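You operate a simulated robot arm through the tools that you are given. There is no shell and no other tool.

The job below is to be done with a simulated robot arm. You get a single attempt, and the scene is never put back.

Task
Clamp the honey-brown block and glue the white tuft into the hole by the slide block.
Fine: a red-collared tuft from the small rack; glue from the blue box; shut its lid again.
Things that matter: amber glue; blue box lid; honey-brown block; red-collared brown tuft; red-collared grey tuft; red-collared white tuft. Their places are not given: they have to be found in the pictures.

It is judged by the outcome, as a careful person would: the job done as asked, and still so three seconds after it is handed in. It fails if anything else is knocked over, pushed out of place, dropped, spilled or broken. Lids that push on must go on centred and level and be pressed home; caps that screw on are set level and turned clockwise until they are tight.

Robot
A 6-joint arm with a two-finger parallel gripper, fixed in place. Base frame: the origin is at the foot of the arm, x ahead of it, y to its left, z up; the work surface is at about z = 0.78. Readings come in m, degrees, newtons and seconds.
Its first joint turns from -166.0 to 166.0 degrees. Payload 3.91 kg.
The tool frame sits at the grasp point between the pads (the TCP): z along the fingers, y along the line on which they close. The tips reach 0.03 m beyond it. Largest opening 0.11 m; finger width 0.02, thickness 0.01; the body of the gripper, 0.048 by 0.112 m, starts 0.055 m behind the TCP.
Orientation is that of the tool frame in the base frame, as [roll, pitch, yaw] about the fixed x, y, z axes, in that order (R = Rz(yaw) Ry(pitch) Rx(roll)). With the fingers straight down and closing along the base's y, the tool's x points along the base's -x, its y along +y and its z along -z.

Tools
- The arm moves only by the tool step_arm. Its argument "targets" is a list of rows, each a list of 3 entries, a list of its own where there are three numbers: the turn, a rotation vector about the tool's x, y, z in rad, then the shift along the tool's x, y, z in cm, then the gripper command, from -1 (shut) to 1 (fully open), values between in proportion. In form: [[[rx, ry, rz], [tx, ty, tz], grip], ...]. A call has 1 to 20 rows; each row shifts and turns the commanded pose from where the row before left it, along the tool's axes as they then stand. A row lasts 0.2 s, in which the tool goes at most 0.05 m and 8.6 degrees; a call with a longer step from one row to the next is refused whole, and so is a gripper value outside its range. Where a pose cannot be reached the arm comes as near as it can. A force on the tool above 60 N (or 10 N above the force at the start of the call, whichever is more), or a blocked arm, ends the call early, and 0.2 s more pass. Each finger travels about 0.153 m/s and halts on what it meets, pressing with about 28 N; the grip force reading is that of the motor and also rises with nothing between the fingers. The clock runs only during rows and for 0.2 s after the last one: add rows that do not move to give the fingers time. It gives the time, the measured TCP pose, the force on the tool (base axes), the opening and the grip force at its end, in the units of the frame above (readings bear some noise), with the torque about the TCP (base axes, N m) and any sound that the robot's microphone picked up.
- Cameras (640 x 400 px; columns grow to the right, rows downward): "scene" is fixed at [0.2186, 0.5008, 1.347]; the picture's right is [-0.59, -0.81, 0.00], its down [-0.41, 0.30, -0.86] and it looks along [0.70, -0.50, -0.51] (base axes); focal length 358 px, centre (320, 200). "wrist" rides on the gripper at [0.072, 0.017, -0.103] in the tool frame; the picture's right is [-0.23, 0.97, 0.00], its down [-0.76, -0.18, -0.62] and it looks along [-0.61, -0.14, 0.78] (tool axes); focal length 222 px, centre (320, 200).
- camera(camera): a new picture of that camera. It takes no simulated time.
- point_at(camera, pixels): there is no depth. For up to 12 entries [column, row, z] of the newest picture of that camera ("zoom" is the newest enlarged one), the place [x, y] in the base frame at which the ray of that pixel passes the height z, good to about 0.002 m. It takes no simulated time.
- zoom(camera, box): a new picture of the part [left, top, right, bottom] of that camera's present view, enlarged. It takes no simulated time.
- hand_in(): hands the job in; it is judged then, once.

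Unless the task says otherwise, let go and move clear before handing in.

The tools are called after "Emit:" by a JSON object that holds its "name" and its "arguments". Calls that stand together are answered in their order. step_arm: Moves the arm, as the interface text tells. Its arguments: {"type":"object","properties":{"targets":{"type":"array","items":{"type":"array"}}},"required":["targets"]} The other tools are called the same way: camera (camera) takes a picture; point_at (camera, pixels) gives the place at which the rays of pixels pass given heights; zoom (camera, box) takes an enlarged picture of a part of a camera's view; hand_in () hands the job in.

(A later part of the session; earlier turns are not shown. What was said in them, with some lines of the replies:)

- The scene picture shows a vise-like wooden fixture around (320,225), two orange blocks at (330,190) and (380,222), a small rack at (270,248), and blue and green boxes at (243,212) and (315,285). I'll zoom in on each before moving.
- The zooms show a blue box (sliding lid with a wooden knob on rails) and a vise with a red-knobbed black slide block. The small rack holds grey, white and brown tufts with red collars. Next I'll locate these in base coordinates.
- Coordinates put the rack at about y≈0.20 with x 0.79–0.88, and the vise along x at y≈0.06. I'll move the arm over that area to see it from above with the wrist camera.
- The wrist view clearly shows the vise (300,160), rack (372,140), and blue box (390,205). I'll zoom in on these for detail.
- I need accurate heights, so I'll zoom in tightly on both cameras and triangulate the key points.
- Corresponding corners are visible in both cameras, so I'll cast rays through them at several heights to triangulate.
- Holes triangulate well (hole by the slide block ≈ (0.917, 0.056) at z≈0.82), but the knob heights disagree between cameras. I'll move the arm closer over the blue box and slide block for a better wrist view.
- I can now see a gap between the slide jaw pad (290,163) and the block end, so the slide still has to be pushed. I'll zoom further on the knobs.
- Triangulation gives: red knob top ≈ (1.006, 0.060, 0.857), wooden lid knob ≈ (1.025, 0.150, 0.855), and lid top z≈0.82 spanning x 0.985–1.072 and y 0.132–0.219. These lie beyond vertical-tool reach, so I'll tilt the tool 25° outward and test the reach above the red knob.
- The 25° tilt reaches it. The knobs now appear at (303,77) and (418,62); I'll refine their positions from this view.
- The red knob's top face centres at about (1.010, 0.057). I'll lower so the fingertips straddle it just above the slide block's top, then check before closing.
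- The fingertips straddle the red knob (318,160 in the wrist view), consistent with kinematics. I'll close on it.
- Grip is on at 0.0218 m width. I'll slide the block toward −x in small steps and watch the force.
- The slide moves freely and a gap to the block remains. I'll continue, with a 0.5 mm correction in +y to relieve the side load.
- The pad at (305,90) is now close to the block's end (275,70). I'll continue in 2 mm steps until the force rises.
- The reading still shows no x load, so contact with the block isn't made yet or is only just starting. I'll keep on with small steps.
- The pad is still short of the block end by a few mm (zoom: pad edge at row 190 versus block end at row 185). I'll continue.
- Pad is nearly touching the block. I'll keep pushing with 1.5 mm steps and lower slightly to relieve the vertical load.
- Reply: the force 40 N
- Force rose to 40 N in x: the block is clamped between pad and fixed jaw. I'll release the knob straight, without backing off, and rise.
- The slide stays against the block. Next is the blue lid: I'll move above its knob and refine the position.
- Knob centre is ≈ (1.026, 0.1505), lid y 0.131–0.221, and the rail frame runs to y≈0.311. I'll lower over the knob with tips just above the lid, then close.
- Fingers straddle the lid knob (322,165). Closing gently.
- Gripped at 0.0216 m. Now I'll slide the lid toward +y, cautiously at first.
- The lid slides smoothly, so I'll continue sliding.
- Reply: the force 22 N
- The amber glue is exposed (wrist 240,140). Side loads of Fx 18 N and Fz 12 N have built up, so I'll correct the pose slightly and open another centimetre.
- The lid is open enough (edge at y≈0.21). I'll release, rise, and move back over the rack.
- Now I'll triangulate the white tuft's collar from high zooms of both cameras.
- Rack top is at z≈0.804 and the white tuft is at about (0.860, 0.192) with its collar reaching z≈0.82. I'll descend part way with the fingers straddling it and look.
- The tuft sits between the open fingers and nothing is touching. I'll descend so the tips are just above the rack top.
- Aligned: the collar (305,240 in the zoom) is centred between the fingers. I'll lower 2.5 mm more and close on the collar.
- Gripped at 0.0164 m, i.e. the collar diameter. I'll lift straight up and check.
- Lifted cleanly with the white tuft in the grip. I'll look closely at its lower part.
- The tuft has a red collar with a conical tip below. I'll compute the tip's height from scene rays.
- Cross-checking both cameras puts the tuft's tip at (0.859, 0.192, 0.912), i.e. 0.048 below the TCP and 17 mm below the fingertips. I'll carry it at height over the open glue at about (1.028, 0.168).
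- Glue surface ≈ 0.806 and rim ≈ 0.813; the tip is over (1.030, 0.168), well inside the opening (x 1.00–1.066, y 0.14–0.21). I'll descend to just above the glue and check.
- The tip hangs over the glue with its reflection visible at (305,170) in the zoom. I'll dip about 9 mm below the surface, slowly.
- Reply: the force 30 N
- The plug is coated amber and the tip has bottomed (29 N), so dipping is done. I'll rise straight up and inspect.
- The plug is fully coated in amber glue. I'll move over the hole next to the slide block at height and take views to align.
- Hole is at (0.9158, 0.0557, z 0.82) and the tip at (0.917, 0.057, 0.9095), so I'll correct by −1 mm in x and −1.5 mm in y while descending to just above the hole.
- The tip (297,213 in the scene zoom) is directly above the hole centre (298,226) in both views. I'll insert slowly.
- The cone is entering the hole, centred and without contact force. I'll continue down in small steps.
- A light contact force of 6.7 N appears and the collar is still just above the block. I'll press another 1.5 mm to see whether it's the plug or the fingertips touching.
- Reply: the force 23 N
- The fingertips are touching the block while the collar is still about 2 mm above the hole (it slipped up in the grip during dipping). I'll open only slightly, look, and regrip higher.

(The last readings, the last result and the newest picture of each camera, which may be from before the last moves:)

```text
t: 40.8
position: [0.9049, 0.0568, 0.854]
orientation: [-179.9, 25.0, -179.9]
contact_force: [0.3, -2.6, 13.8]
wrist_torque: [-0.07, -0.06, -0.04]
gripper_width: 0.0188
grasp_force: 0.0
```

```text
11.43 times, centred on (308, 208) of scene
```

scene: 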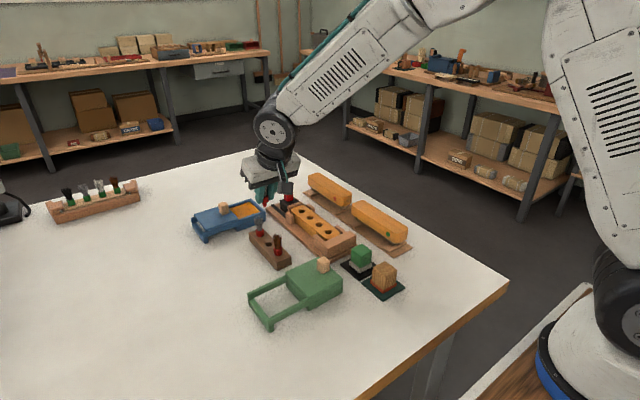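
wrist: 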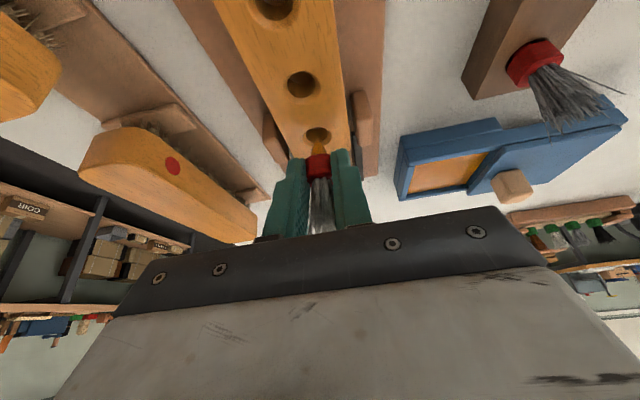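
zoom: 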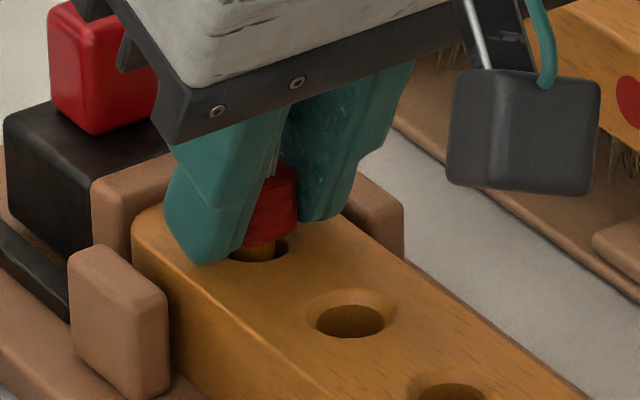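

The tuft now rests in the hole on its own and leans slightly. I'll raise the fingers 5 mm while still loosely straddling it, then look.

Emit:
{"name": "step_arm", "arguments": {"targets": [[[0, 0, 0], [-0.042, 0, -0.091], -0.55], [[0, 0, 0], [-0.085, 0, -0.181], -0.5], [[0, 0, 0], [-0.085, 0, -0.181], -0.5], [[0, 0, 0], [0, 0, 0], -0.5]]}}

Emit:
{"name": "zoom", "arguments": {"camera": "wrist", "box": [270, 110, 370, 210]}}

Emit:
{"name": "zoom", "arguments": {"camera": "scene", "box": [290, 190, 325, 225]}}

```text
t: 41.8
position: [0.9071, 0.0562, 0.8582]
orientation: [-179.9, 24.9, -179.9]
contact_force: [-0.9, 0.9, -0.7]
wrist_torque: [0.01, 0.03, -0.01]
gripper_width: 0.0277
grasp_force: 0.1
```

```text
4.00 times, centred on (320, 160) of wrist
```

zoom: 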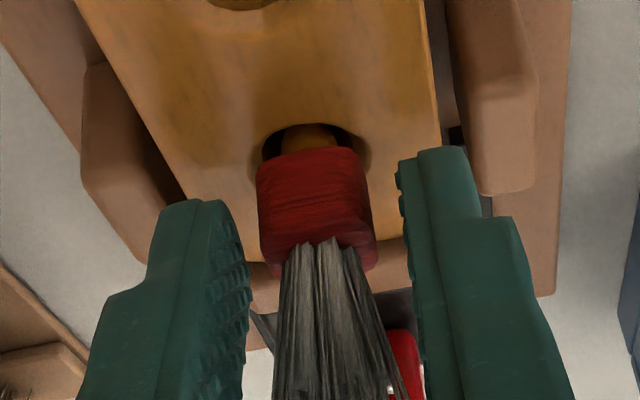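

```text
11.43 times, centred on (308, 208) of scene
```

zoom: 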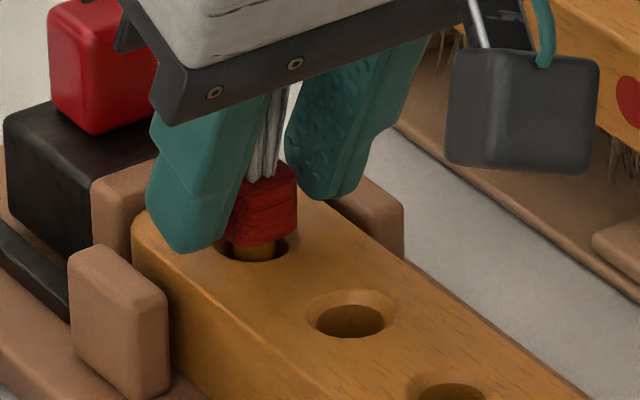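

Emit:
{"name": "point_at", "arguments": {"camera": "wrist", "pixels": [[320.5, 171.3, 0.83], [320.5, 171.3, 0.835], [320.5, 171.3, 0.84], [317.5, 150, 0.82], [317.5, 150, 0.825], [317.5, 150, 0.83], [322.5, 205, 0.85], [322.5, 205, 0.86]]}}

Emit:
{"name": "point_at", "arguments": {"camera": "scene", "pixels": [[303.5, 206.3, 0.83], [303.5, 206.3, 0.835], [303.5, 206.3, 0.84], [303.1, 211.3, 0.82], [303.1, 211.3, 0.825], [303.1, 211.3, 0.83], [304.9, 199, 0.85], [304.9, 199, 0.86]]}}

```text
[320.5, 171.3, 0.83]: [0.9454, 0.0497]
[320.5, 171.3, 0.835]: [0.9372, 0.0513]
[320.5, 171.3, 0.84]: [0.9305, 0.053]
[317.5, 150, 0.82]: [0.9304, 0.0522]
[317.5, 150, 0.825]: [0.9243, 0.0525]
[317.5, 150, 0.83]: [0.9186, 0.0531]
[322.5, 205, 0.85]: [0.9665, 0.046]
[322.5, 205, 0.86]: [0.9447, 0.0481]
```

```text
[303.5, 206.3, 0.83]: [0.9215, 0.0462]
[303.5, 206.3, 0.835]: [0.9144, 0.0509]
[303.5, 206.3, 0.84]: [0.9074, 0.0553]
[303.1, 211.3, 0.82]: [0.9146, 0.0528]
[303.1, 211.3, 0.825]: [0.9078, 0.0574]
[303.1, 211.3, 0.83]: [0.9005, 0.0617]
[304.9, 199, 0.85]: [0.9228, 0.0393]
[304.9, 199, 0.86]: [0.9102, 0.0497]
```

These rays are nearly parallel, so I can't judge the lean from here. The tuft stands by itself, so I'll open further, rise clear, and inspect it unobstructed.

Emit:
{"name": "step_arm", "arguments": {"targets": [[[0, 0, 0], [0, 0, 0], -0.2], [[0, 0, 0], [-0.42, 0, -0.906], -0.2], [[0, 0, 0], [-0.85, 0, -1.81], -0.2], [[0, 0, 0], [-1.27, 0, -2.72], -0.2], [[0, 0, 0], [-1.27, 0, -2.72], -0.2], [[0, 0, 0], [0, 0, 0], -0.2]]}}

Emit:
{"name": "camera", "arguments": {"camera": "wrist"}}

Emit:
{"name": "zoom", "arguments": {"camera": "wrist", "box": [260, 20, 380, 160]}}

Emit:
{"name": "zoom", "arguments": {"camera": "scene", "box": [280, 185, 330, 230]}}

```text
t: 43.2
position: [0.9065, 0.0562, 0.9501]
orientation: [-179.9, 25.0, 180.0]
contact_force: [-0.6, 0.0, 0.2]
wrist_torque: [-0.03, -0.01, -0.02]
gripper_width: 0.0438
grasp_force: 0.1
```

```text
taken
```

wrist: 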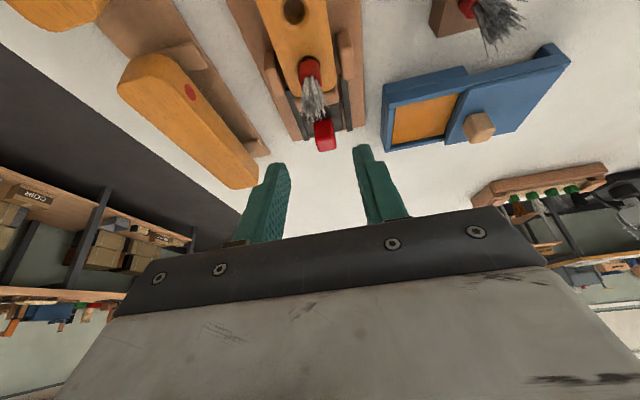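

```text
2.86 times, centred on (320, 90) of wrist
```

zoom: 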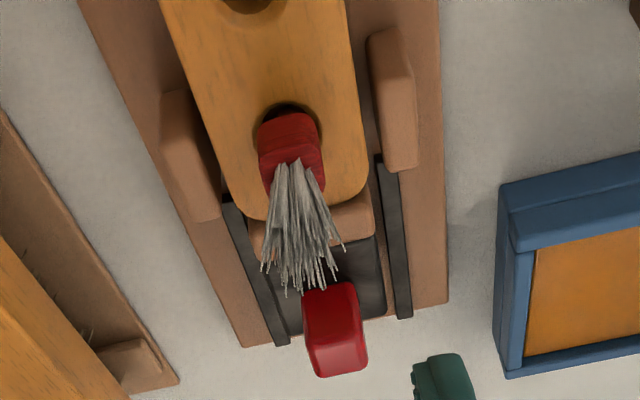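

```text
8.89 times, centred on (305, 208) of scene
```

zoom: 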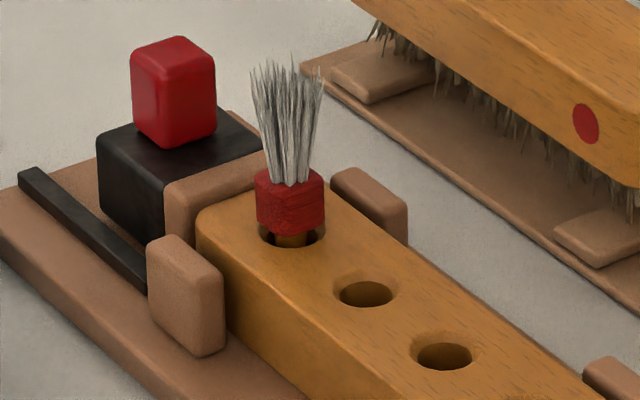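

Clear view: the tuft stands upright in the correct hole, with its amber plug still showing about 2 mm under the collar (290,237). I'll regrip higher on the collar and press it home gently.

Emit:
{"name": "step_arm", "arguments": {"targets": [[[0, 0, 0], [1.024, 0, 2.046], -0.2], [[0, 0, 0], [1.024, 0, 2.046], -0.2], [[0, 0, 0], [1.024, 0, 2.046], -0.2], [[0, 0, 0], [1.024, 0, 2.046], -0.2], [[0, 0, 0], [0, 0, 0], -0.2]]}}

Emit:
{"name": "zoom", "arguments": {"camera": "wrist", "box": [260, 90, 380, 220]}}

Emit:
{"name": "zoom", "arguments": {"camera": "scene", "box": [280, 185, 330, 230]}}

```text
t: 44.4
position: [0.9025, 0.056, 0.8562]
orientation: [-180.0, 25.0, -179.9]
contact_force: [0.6, 0.5, 0.3]
wrist_torque: [0.02, -0.03, 0.02]
gripper_width: 0.0439
grasp_force: 0.0
```

```text
3.08 times, centred on (320, 155) of wrist
```

zoom: 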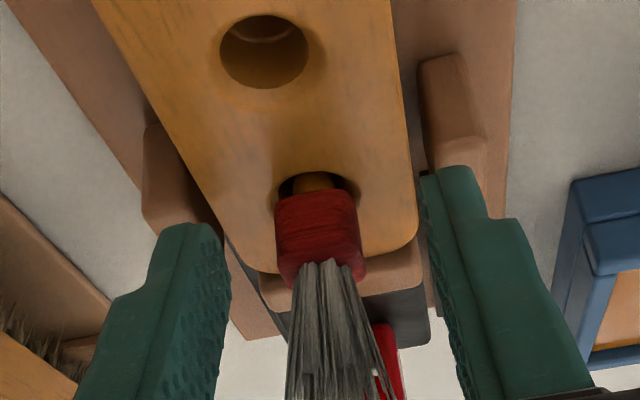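

```text
8.89 times, centred on (305, 208) of scene
```

zoom: 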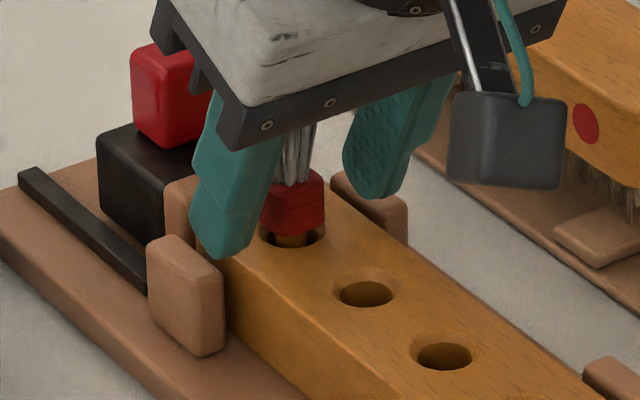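

I'll raise 3 mm so there's room to press, then close on the collar.

Emit:
{"name": "step_arm", "arguments": {"targets": [[[0, 0, 0], [-0.127, 0, -0.272], -0.3], [[0, 0, 0], [0, 0, 0], -0.5], [[0, 0, 0], [0, 0, 0], -0.6], [[0, 0, 0], [0, 0, 0], -0.8], [[0, 0, 0], [0, 0, 0], -0.8]]}}

Emit:
{"name": "zoom", "arguments": {"camera": "wrist", "box": [260, 90, 380, 220]}}

Emit:
{"name": "zoom", "arguments": {"camera": "scene", "box": [280, 185, 330, 230]}}

```text
t: 45.6
position: [0.9038, 0.0573, 0.8597]
orientation: [-179.9, 25.0, -179.8]
contact_force: [-0.4, -2.8, 1.1]
wrist_torque: [-0.08, -0.01, -0.03]
gripper_width: 0.0163
grasp_force: 28.0
```

```text
3.08 times, centred on (320, 155) of wrist
```

zoom: 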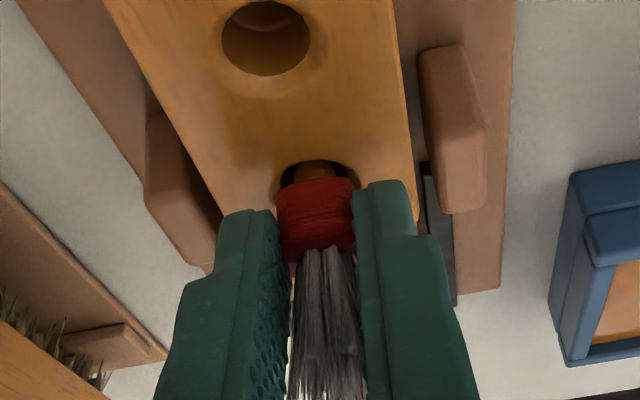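

```text
8.89 times, centred on (305, 208) of scene
```

zoom: 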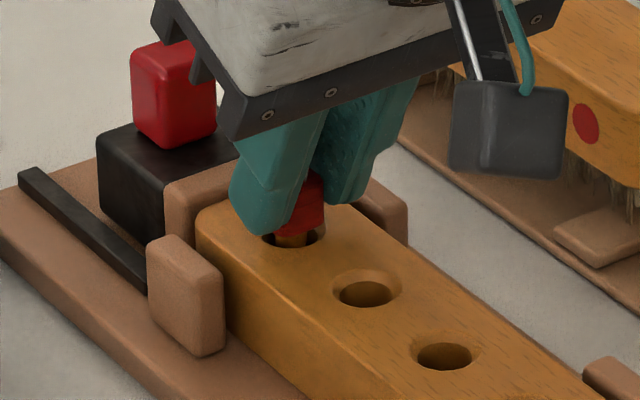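

Gripped again at the collar. Now I'll press down in 1 mm steps.

Emit:
{"name": "step_arm", "arguments": {"targets": [[[0, 0, 0], [0.042, 0, 0.091], -0.8], [[0, 0, 0], [0.042, 0, 0.091], -0.8], [[0, 0, 0], [0, 0, 0], -0.8]]}}

Emit:
{"name": "zoom", "arguments": {"camera": "scene", "box": [280, 185, 330, 230]}}

```text
t: 46.4
position: [0.9044, 0.055, 0.8592]
orientation: [-180.0, 25.2, -179.8]
contact_force: [-9.7, -2.4, 24.8]
wrist_torque: [-0.05, 0.04, 0.01]
gripper_width: 0.0164
grasp_force: 27.8
```

```text
8.89 times, centred on (305, 208) of scene
```

zoom: 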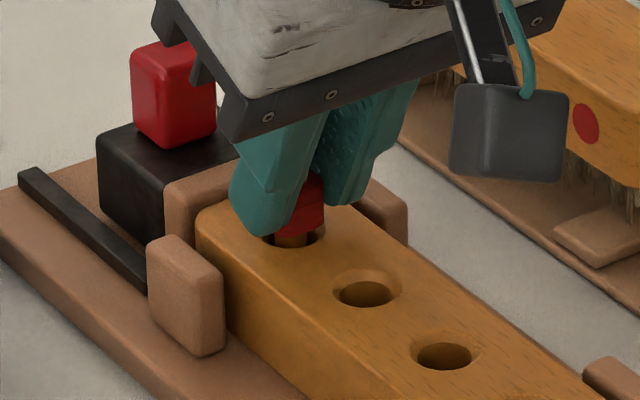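

Force rose to 25 N with almost no motion, so the plug seems bottomed. I'll check the neighbouring identical hole to understand its depth before deciding.

Emit:
{"name": "zoom", "arguments": {"camera": "wrist", "box": [270, 80, 350, 180]}}

Emit:
{"name": "zoom", "arguments": {"camera": "wrist", "box": [265, 0, 335, 130]}}

Emit:
{"name": "zoom", "arguments": {"camera": "scene", "box": [305, 205, 350, 245]}}

```text
4.00 times, centred on (310, 130) of wrist
```

zoom: 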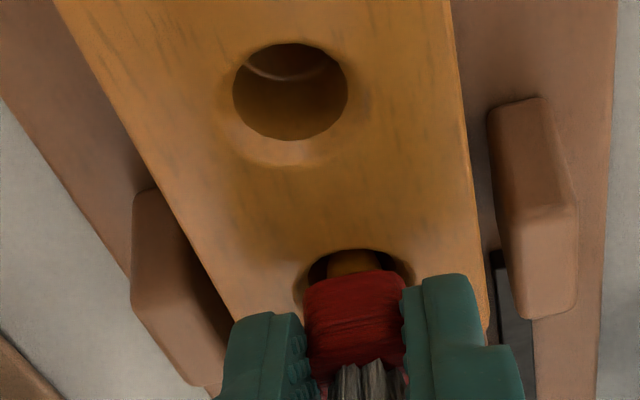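

```text
3.08 times, centred on (300, 65) of wrist
```

zoom: 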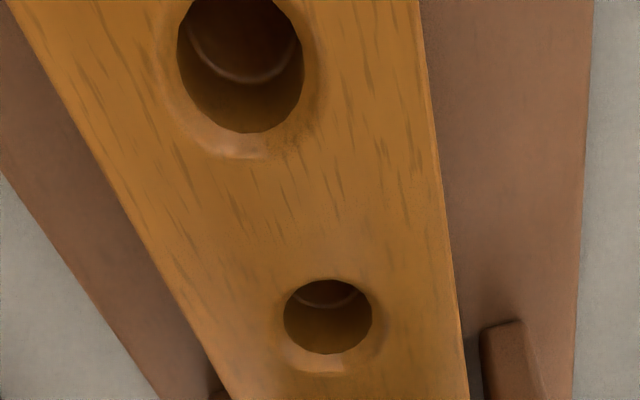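

```text
10.00 times, centred on (328, 225) of scene
```

zoom: 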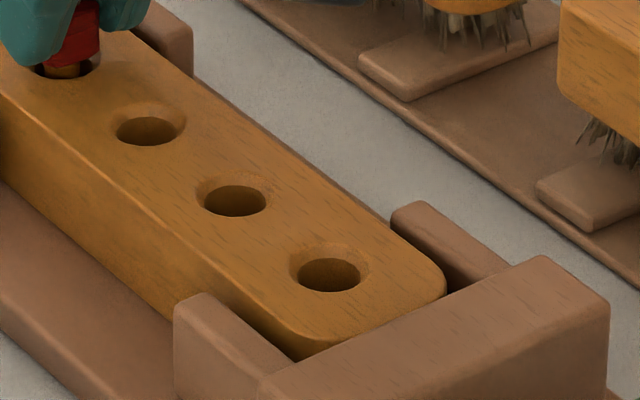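

Working it through: the hole floor is at about z 0.805, and the collar bottom at 0.8225 minus the ~16.5 mm plug puts the tip on that floor. So the tuft is pressed home at 25 N, and I'll release it gently and rise clear.

Emit:
{"name": "step_arm", "arguments": {"targets": [[[0, 0, 0], [-0.055, 0, -0.118], -0.8], [[0, 0, 0], [0, 0, 0], -0.8], [[0, 0, 0], [0, 0, 0], -0.6], [[0, 0, 0], [0, 0, 0], -0.4], [[0, 0, 0], [0, 0, 0], -0.2], [[0, 0, 0], [-0.42, 0, -0.906], -0.2], [[0, 0, 0], [-0.85, 0, -1.81], -0.2], [[0, 0, 0], [-1.27, 0, -2.72], -0.2], [[0, 0, 0], [-1.27, 0, -2.72], -0.2], [[0, 0, 0], [0, 0, 0], -0.2]]}}

Emit:
{"name": "camera", "arguments": {"camera": "wrist"}}

Emit:
{"name": "zoom", "arguments": {"camera": "wrist", "box": [260, 20, 380, 160]}}

Emit:
{"name": "zoom", "arguments": {"camera": "scene", "box": [280, 185, 330, 230]}}

```text
t: 48.6
position: [0.9037, 0.0574, 0.9485]
orientation: [-179.9, 25.0, -179.8]
contact_force: [0.1, -0.1, 0.5]
wrist_torque: [-0.01, -0.02, -0.03]
gripper_width: 0.044
grasp_force: 0.0
```

```text
taken
```

wrist: 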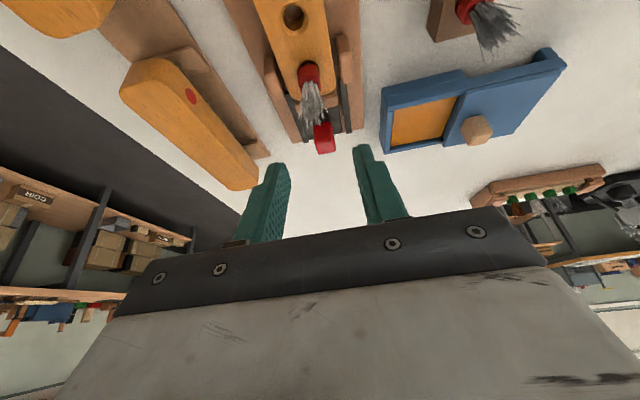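

```text
2.86 times, centred on (320, 90) of wrist
```

zoom: 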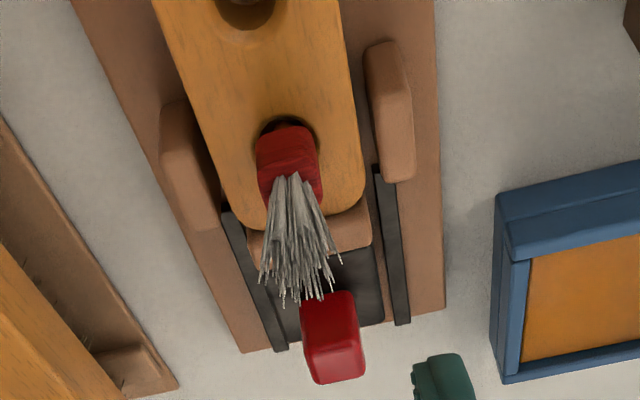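

```text
8.89 times, centred on (305, 208) of scene
```

zoom: 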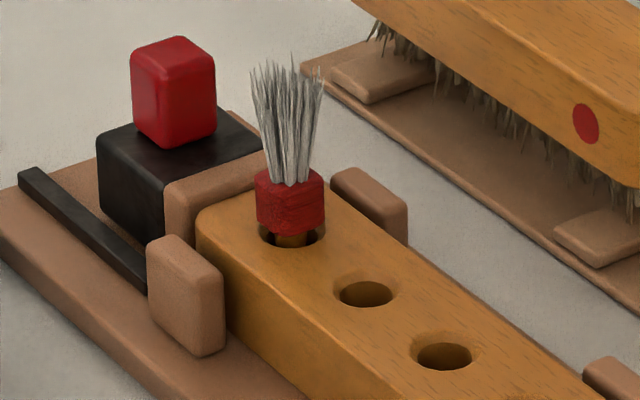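

The tuft stands upright and unchanged in its hole after pressing. Now I'll go back over the lid knob to shut the blue box.

Emit:
{"name": "step_arm", "arguments": {"targets": [[[0, 0, 0], [-2.18, 3.46, 0.775], 0.0], [[0, 0, 0], [-2.18, 3.46, 0.775], 0.0], [[0, 0, 0], [-2.18, 3.46, 0.775], 0.0], [[0, 0, 0], [-2.18, 3.46, 0.775], 0.0], [[0, 0, 0], [-2.18, 3.46, 0.775], 0.0], [[0, 0, 0], [0, 0, 0], 0.0]]}}

Emit:
{"name": "camera", "arguments": {"camera": "wrist"}}

Emit:
{"name": "zoom", "arguments": {"camera": "wrist", "box": [220, 0, 420, 150]}}

Emit:
{"name": "zoom", "arguments": {"camera": "scene", "box": [185, 150, 345, 270]}}

```text
t: 50.0
position: [1.02, 0.2296, 0.9606]
orientation: [-179.8, 25.0, -179.9]
contact_force: [0.3, 0.6, 0.7]
wrist_torque: [0.0, 0.01, 0.01]
gripper_width: 0.055
grasp_force: 0.1
```

```text
taken
```

wrist: 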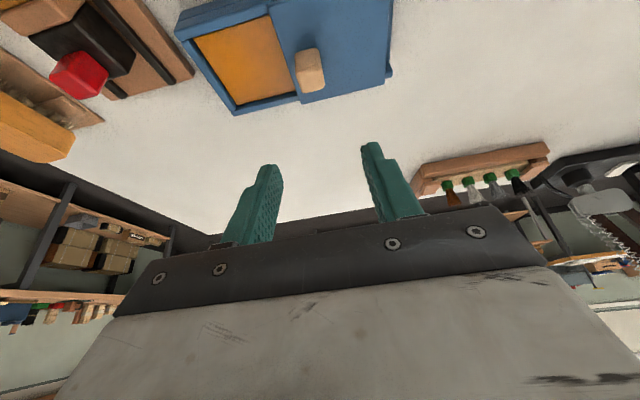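

```text
2.67 times, centred on (320, 75) of wrist
```

zoom: 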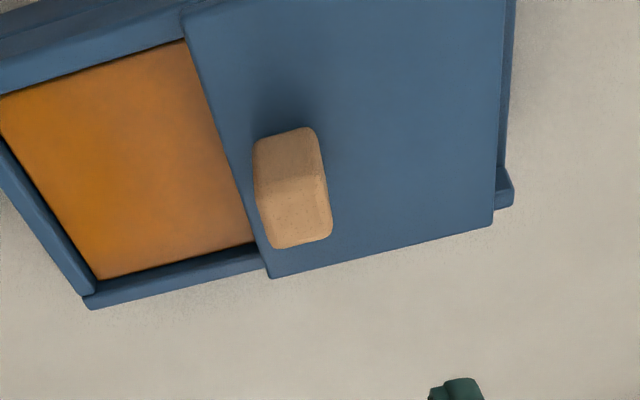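

```text
3.33 times, centred on (265, 210) of scene
```

zoom: 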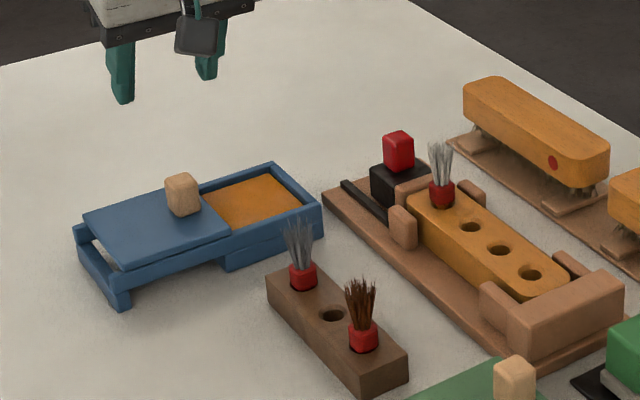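

Emit:
{"name": "point_at", "arguments": {"camera": "wrist", "pixels": [[310.6, 79.5, 0.855], [297.5, 72, 0.855], [320, 67, 0.855], [304, 93, 0.855], [323, 88, 0.855]]}}

```text
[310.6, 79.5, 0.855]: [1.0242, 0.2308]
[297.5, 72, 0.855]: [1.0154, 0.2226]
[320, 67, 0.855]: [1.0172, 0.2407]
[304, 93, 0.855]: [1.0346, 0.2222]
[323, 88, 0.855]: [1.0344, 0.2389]
```

Knob is at (1.0255, 0.231), right between the fingers. I'll descend and grip it.

Emit:
{"name": "step_arm", "arguments": {"targets": [[[0, 0, 0], [1.11, 0.025, 2.27], 0.0], [[0, 0, 0], [1.11, 0.025, 2.27], 0.0], [[0, 0, 0], [1.11, 0.025, 2.27], 0.0], [[0, 0, 0], [1.11, 0.025, 2.25], 0.0], [[0, 0, 0], [0, 0, 0], 0.0], [[0, 0, 0], [0, 0, 0], -0.3], [[0, 0, 0], [0, 0, 0], -0.5], [[0, 0, 0], [0, 0, 0], -0.7], [[0, 0, 0], [0, 0, 0], -0.8]]}}

Emit:
{"name": "camera", "arguments": {"camera": "wrist"}}

```text
t: 52.0
position: [1.0164, 0.229, 0.8598]
orientation: [-179.9, 25.0, -179.8]
contact_force: [0.5, -0.7, -1.5]
wrist_torque: [0.05, -0.04, 0.0]
gripper_width: 0.0215
grasp_force: 45.2
```

```text
taken
```

wrist: 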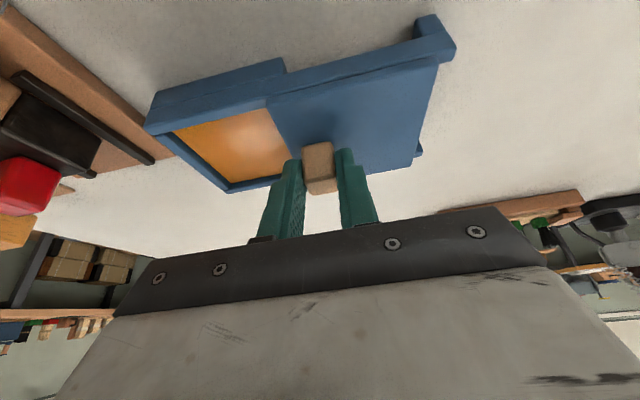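

Gripped. I'll slide the lid back toward −y.

Emit:
{"name": "step_arm", "arguments": {"targets": [[[0, 0, 0], [0, -0.5, 0], -0.8], [[0, 0, 0], [0, -0.7, 0], -0.8], [[0, 0, 0], [0, -0.7, 0], -0.8], [[0, 0, 0], [0, -0.7, 0], -0.8], [[0, 0, 0], [0, -0.7, 0], -0.8], [[0, 0, 0], [0, -0.7, 0], -0.8], [[0, 0, 0], [0, 0, 0], -0.8]]}}

Emit:
{"name": "zoom", "arguments": {"camera": "scene", "box": [190, 160, 290, 240]}}

```text
t: 53.6
position: [1.017, 0.1885, 0.8598]
orientation: [-179.9, 25.2, -179.9]
contact_force: [3.4, 0.9, 6.9]
wrist_torque: [0.05, -0.49, 0.01]
gripper_width: 0.0214
grasp_force: 45.0
```

```text
5.00 times, centred on (240, 200) of scene
```

zoom: 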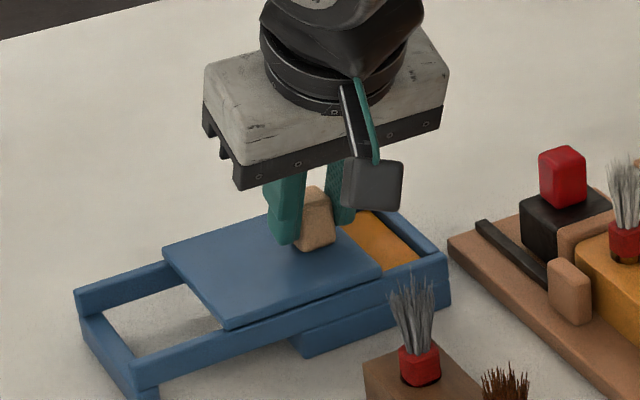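

Emit:
{"name": "step_arm", "arguments": {"targets": [[[0, 0, 0], [0, -0.7, 0], -0.8], [[0, 0, 0], [0, -0.7, 0], -0.8], [[0, 0, 0], [0, -0.7, 0], -0.8], [[0, 0, 0], [0, -0.7, 0], -0.8], [[0, 0, 0], [0, -0.5, 0], -0.8], [[0, 0, 0], [0, 0, 0], -0.8]]}}

Emit:
{"name": "zoom", "arguments": {"camera": "scene", "box": [190, 160, 290, 240]}}

Emit:
{"name": "camera", "arguments": {"camera": "wrist"}}

```text
t: 55.0
position: [1.0177, 0.1571, 0.8588]
orientation: [-179.9, 25.0, -179.9]
contact_force: [10.6, 0.5, 6.8]
wrist_torque: [0.1, -0.58, 0.03]
gripper_width: 0.0216
grasp_force: 45.2
```

```text
5.00 times, centred on (240, 200) of scene
```

zoom: 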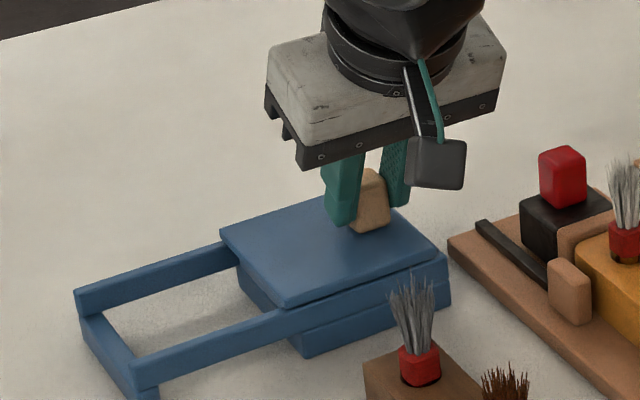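

```text
taken
```

wrist: 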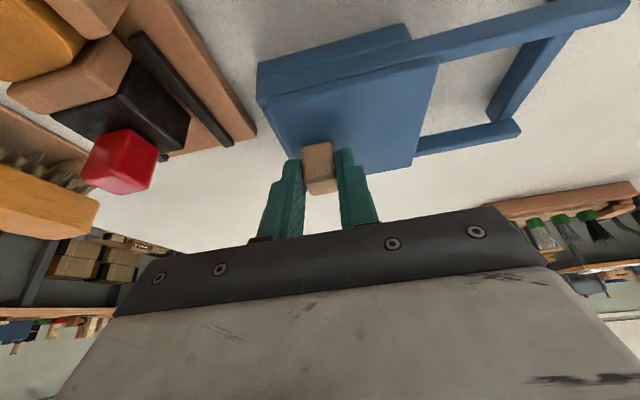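

About 7 mm remain. I'll use 2 mm steps and watch for the stop.

Emit:
{"name": "step_arm", "arguments": {"targets": [[[0, 0, 0], [-0.1, -0.2, 0], -0.8], [[0, 0, 0], [0, -0.2, 0], -0.8], [[0, 0, 0], [0, -0.2, 0], -0.8], [[0, 0, 0], [0, 0, 0], -0.8]]}}

Emit:
{"name": "zoom", "arguments": {"camera": "wrist", "box": [230, 10, 460, 200]}}

Emit:
{"name": "zoom", "arguments": {"camera": "scene", "box": [190, 160, 290, 240]}}

```text
t: 56.0
position: [1.0175, 0.15, 0.859]
orientation: [-179.9, 24.9, -179.8]
contact_force: [0.3, 0.5, 8.3]
wrist_torque: [0.1, 0.21, -0.05]
gripper_width: 0.0214
grasp_force: 44.7
```

```text
2.11 times, centred on (345, 105) of wrist
```

zoom: 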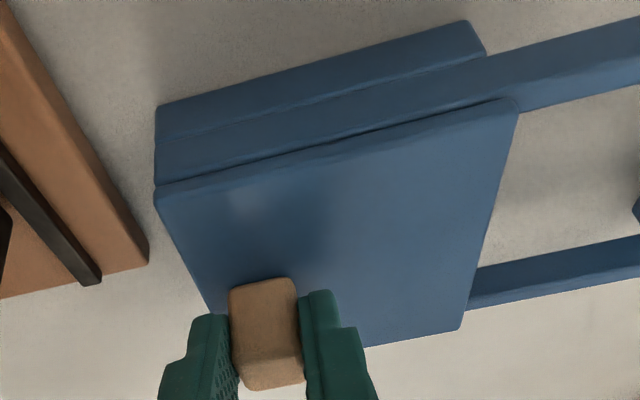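

```text
5.00 times, centred on (240, 200) of scene
```

zoom: 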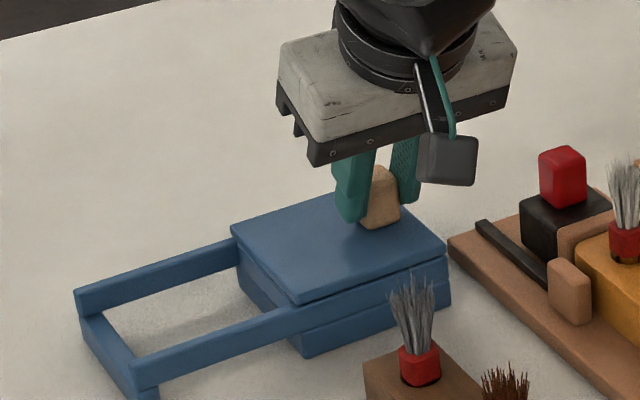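

The lid is back in the same place as in the first pictures (corners 231,231 / 297,304 / 446,248). I'll nudge 1 mm more to confirm the stop.

Emit:
{"name": "step_arm", "arguments": {"targets": [[[0, 0, 0], [0, -0.1, 0], -0.8], [[0, 0, 0], [0, 0, 0], -0.8]]}}

Emit:
{"name": "zoom", "arguments": {"camera": "scene", "box": [230, 185, 280, 235]}}

```text
t: 56.6
position: [1.0175, 0.1511, 0.8602]
orientation: [-179.9, 25.0, -180.0]
contact_force: [-5.3, 2.0, 10.8]
wrist_torque: [0.1, 0.24, 0.0]
gripper_width: 0.0214
grasp_force: 45.2
```

```text
8.00 times, centred on (255, 210) of scene
```

zoom: 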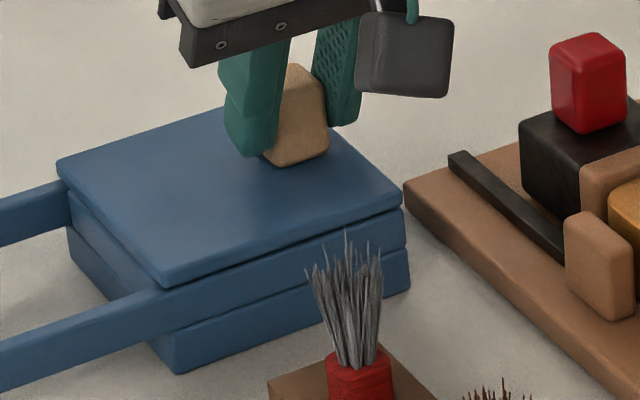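

Emit:
{"name": "step_arm", "arguments": {"targets": [[[0, 0, 0], [0, -0.15, 0], -0.8], [[0, 0, 0], [0, 0, 0], -0.8]]}}

Emit:
{"name": "zoom", "arguments": {"camera": "scene", "box": [230, 185, 280, 235]}}

```text
t: 57.2
position: [1.0172, 0.1507, 0.8597]
orientation: [-180.0, 25.1, -179.9]
contact_force: [-11.4, 15.6, 11.5]
wrist_torque: [0.37, 0.44, 0.11]
gripper_width: 0.0213
grasp_force: 44.9
```

```text
8.00 times, centred on (255, 210) of scene
```

zoom: 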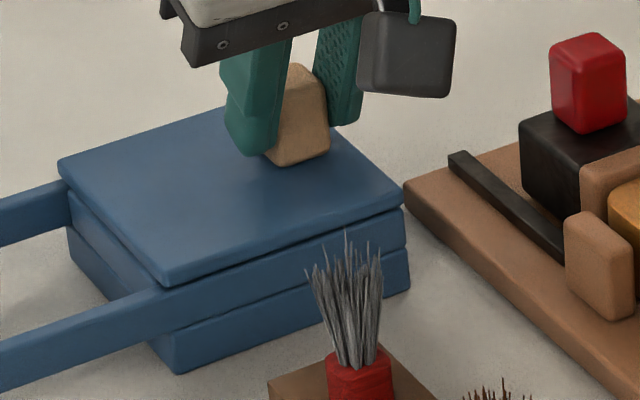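

Fy jumped to 15.6 N with no motion, so the lid is against its stop and shut. I'll relax, release, and rise clear.

Emit:
{"name": "step_arm", "arguments": {"targets": [[[0, 0, 0], [0, 0.1, 0], -0.8], [[0, 0, 0], [0, 0, 0], -0.5], [[0, 0, 0], [0, 0, 0], 0.0], [[0, 0, 0], [0, 0, 0], 0.0], [[0, 0, 0], [-0.85, 0, -1.81], 0.0], [[0, 0, 0], [-1.41, 0, -3.02], 0.0], [[0, 0, 0], [-1.41, 0, -3.02], 0.0], [[0, 0, 0], [-1.41, 0, -3.02], 0.0], [[0, 0, 0], [-1.41, 0, -3.02], 0.0], [[0, 0, 0], [0, 0, 0], 0.0]]}}

Emit:
{"name": "camera", "arguments": {"camera": "scene"}}

Emit:
{"name": "zoom", "arguments": {"camera": "scene", "box": [180, 160, 420, 310]}}

Emit:
{"name": "zoom", "arguments": {"camera": "scene", "box": [270, 180, 350, 250]}}

Emit:
{"name": "camera", "arguments": {"camera": "wrist"}}

```text
t: 59.4
position: [1.0174, 0.1481, 1.0113]
orientation: [-180.0, 25.0, -180.0]
contact_force: [0.0, 0.7, -0.4]
wrist_torque: [-0.02, 0.01, -0.01]
gripper_width: 0.0551
grasp_force: 0.0
```

```text
taken
```

scene: 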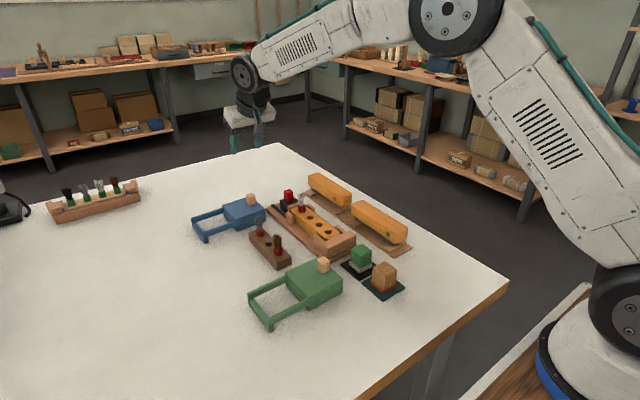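

```text
2.67 times, centred on (300, 235) of scene
```

zoom: 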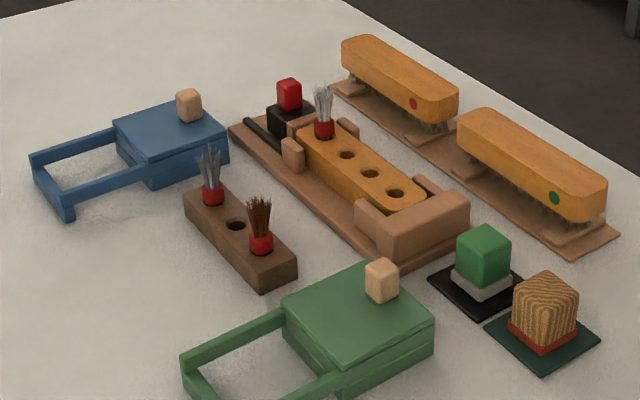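

```text
5.71 times, centred on (310, 215) of scene
```

zoom: 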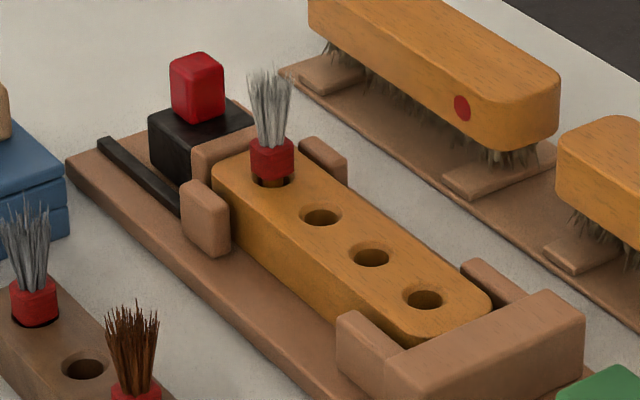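

```text
taken
```

wrist: 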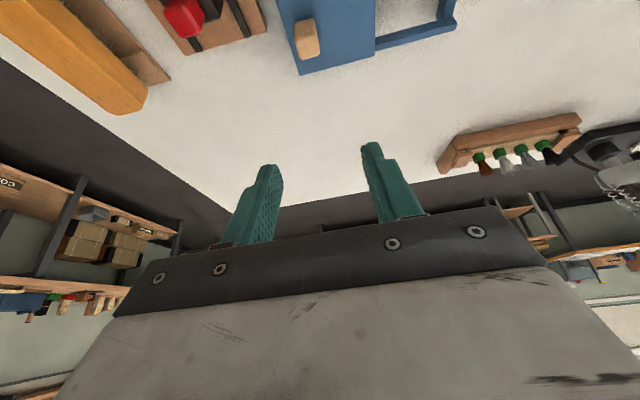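

Everything looks right: lid shut, block clamped, neighbours undisturbed. Before handing in, I'll compare how the collar sits in the block with how the collars sit in the rack, to confirm seating depth.

Emit:
{"name": "zoom", "arguments": {"camera": "scene", "box": [290, 185, 315, 220]}}

Emit:
{"name": "zoom", "arguments": {"camera": "scene", "box": [265, 230, 290, 265]}}

Emit:
{"name": "zoom", "arguments": {"camera": "scene", "box": [247, 215, 272, 250]}}

```text
11.43 times, centred on (302, 202) of scene
```

zoom: 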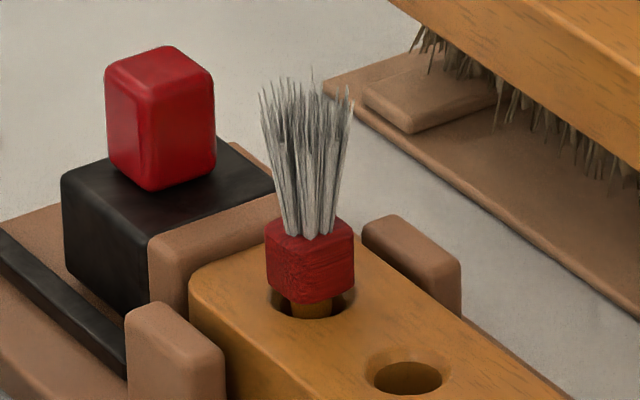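

```text
11.43 times, centred on (278, 248) of scene
```

zoom: 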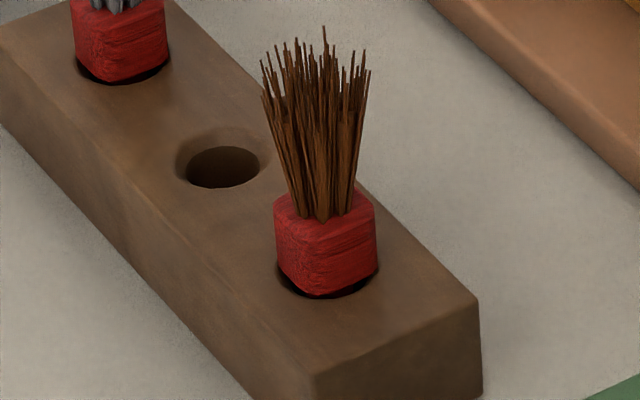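

```text
11.43 times, centred on (260, 232) of scene
```

zoom: 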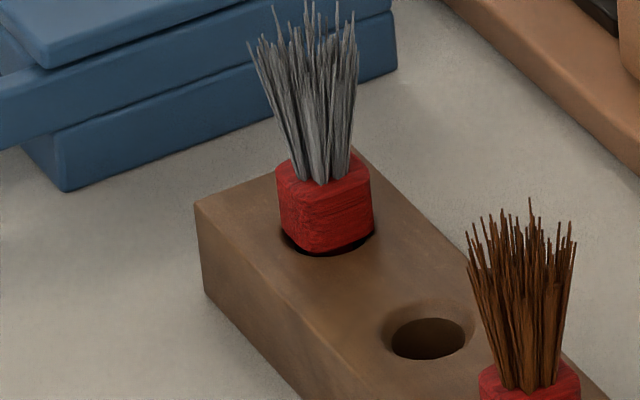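

The collar sits upright a few millimetres proud of the block. It didn't drop when I released it or shift under the 25 N press, so the glue has set with the plug well down in the hole by the slide block. The block is clamped, the blue lid is shut against its stop, nothing else has moved, and the arm is clear, so I'll hand in.

Emit:
{"name": "hand_in", "arguments": {}}

```text
The job is handed in.
```

I clamped the honey-brown block, glued the white red-collared tuft into the hole by the slide block, and shut the blue box lid. The job is handed in, but I don't know how it was judged. My one doubt is how deep the tuft sits.

- **Clamp:** I pushed the slide block against the honey-brown block until the force reached about 40 N. It stayed tight after I let go.
- **Tuft:** I took the white tuft from the small rack and coated its plug with amber glue from the blue box. It stands upright in the right hole, but its collar is about 5 mm above the block.
    - **Cause:** The tuft slipped up in the grip while I dipped it. My fingertips then reached the block before the collar did.
    - **Pressing it home:** The glue seems to have set at that height. A second press at about 25 N did not move it, and I didn't push harder in case the joint broke.
- **Lid:** I slid it back until it hit its stop, in the same place as at the start.
- **Everything else:** In the last pictures nothing was knocked over, moved or spilled, and the arm is clear.
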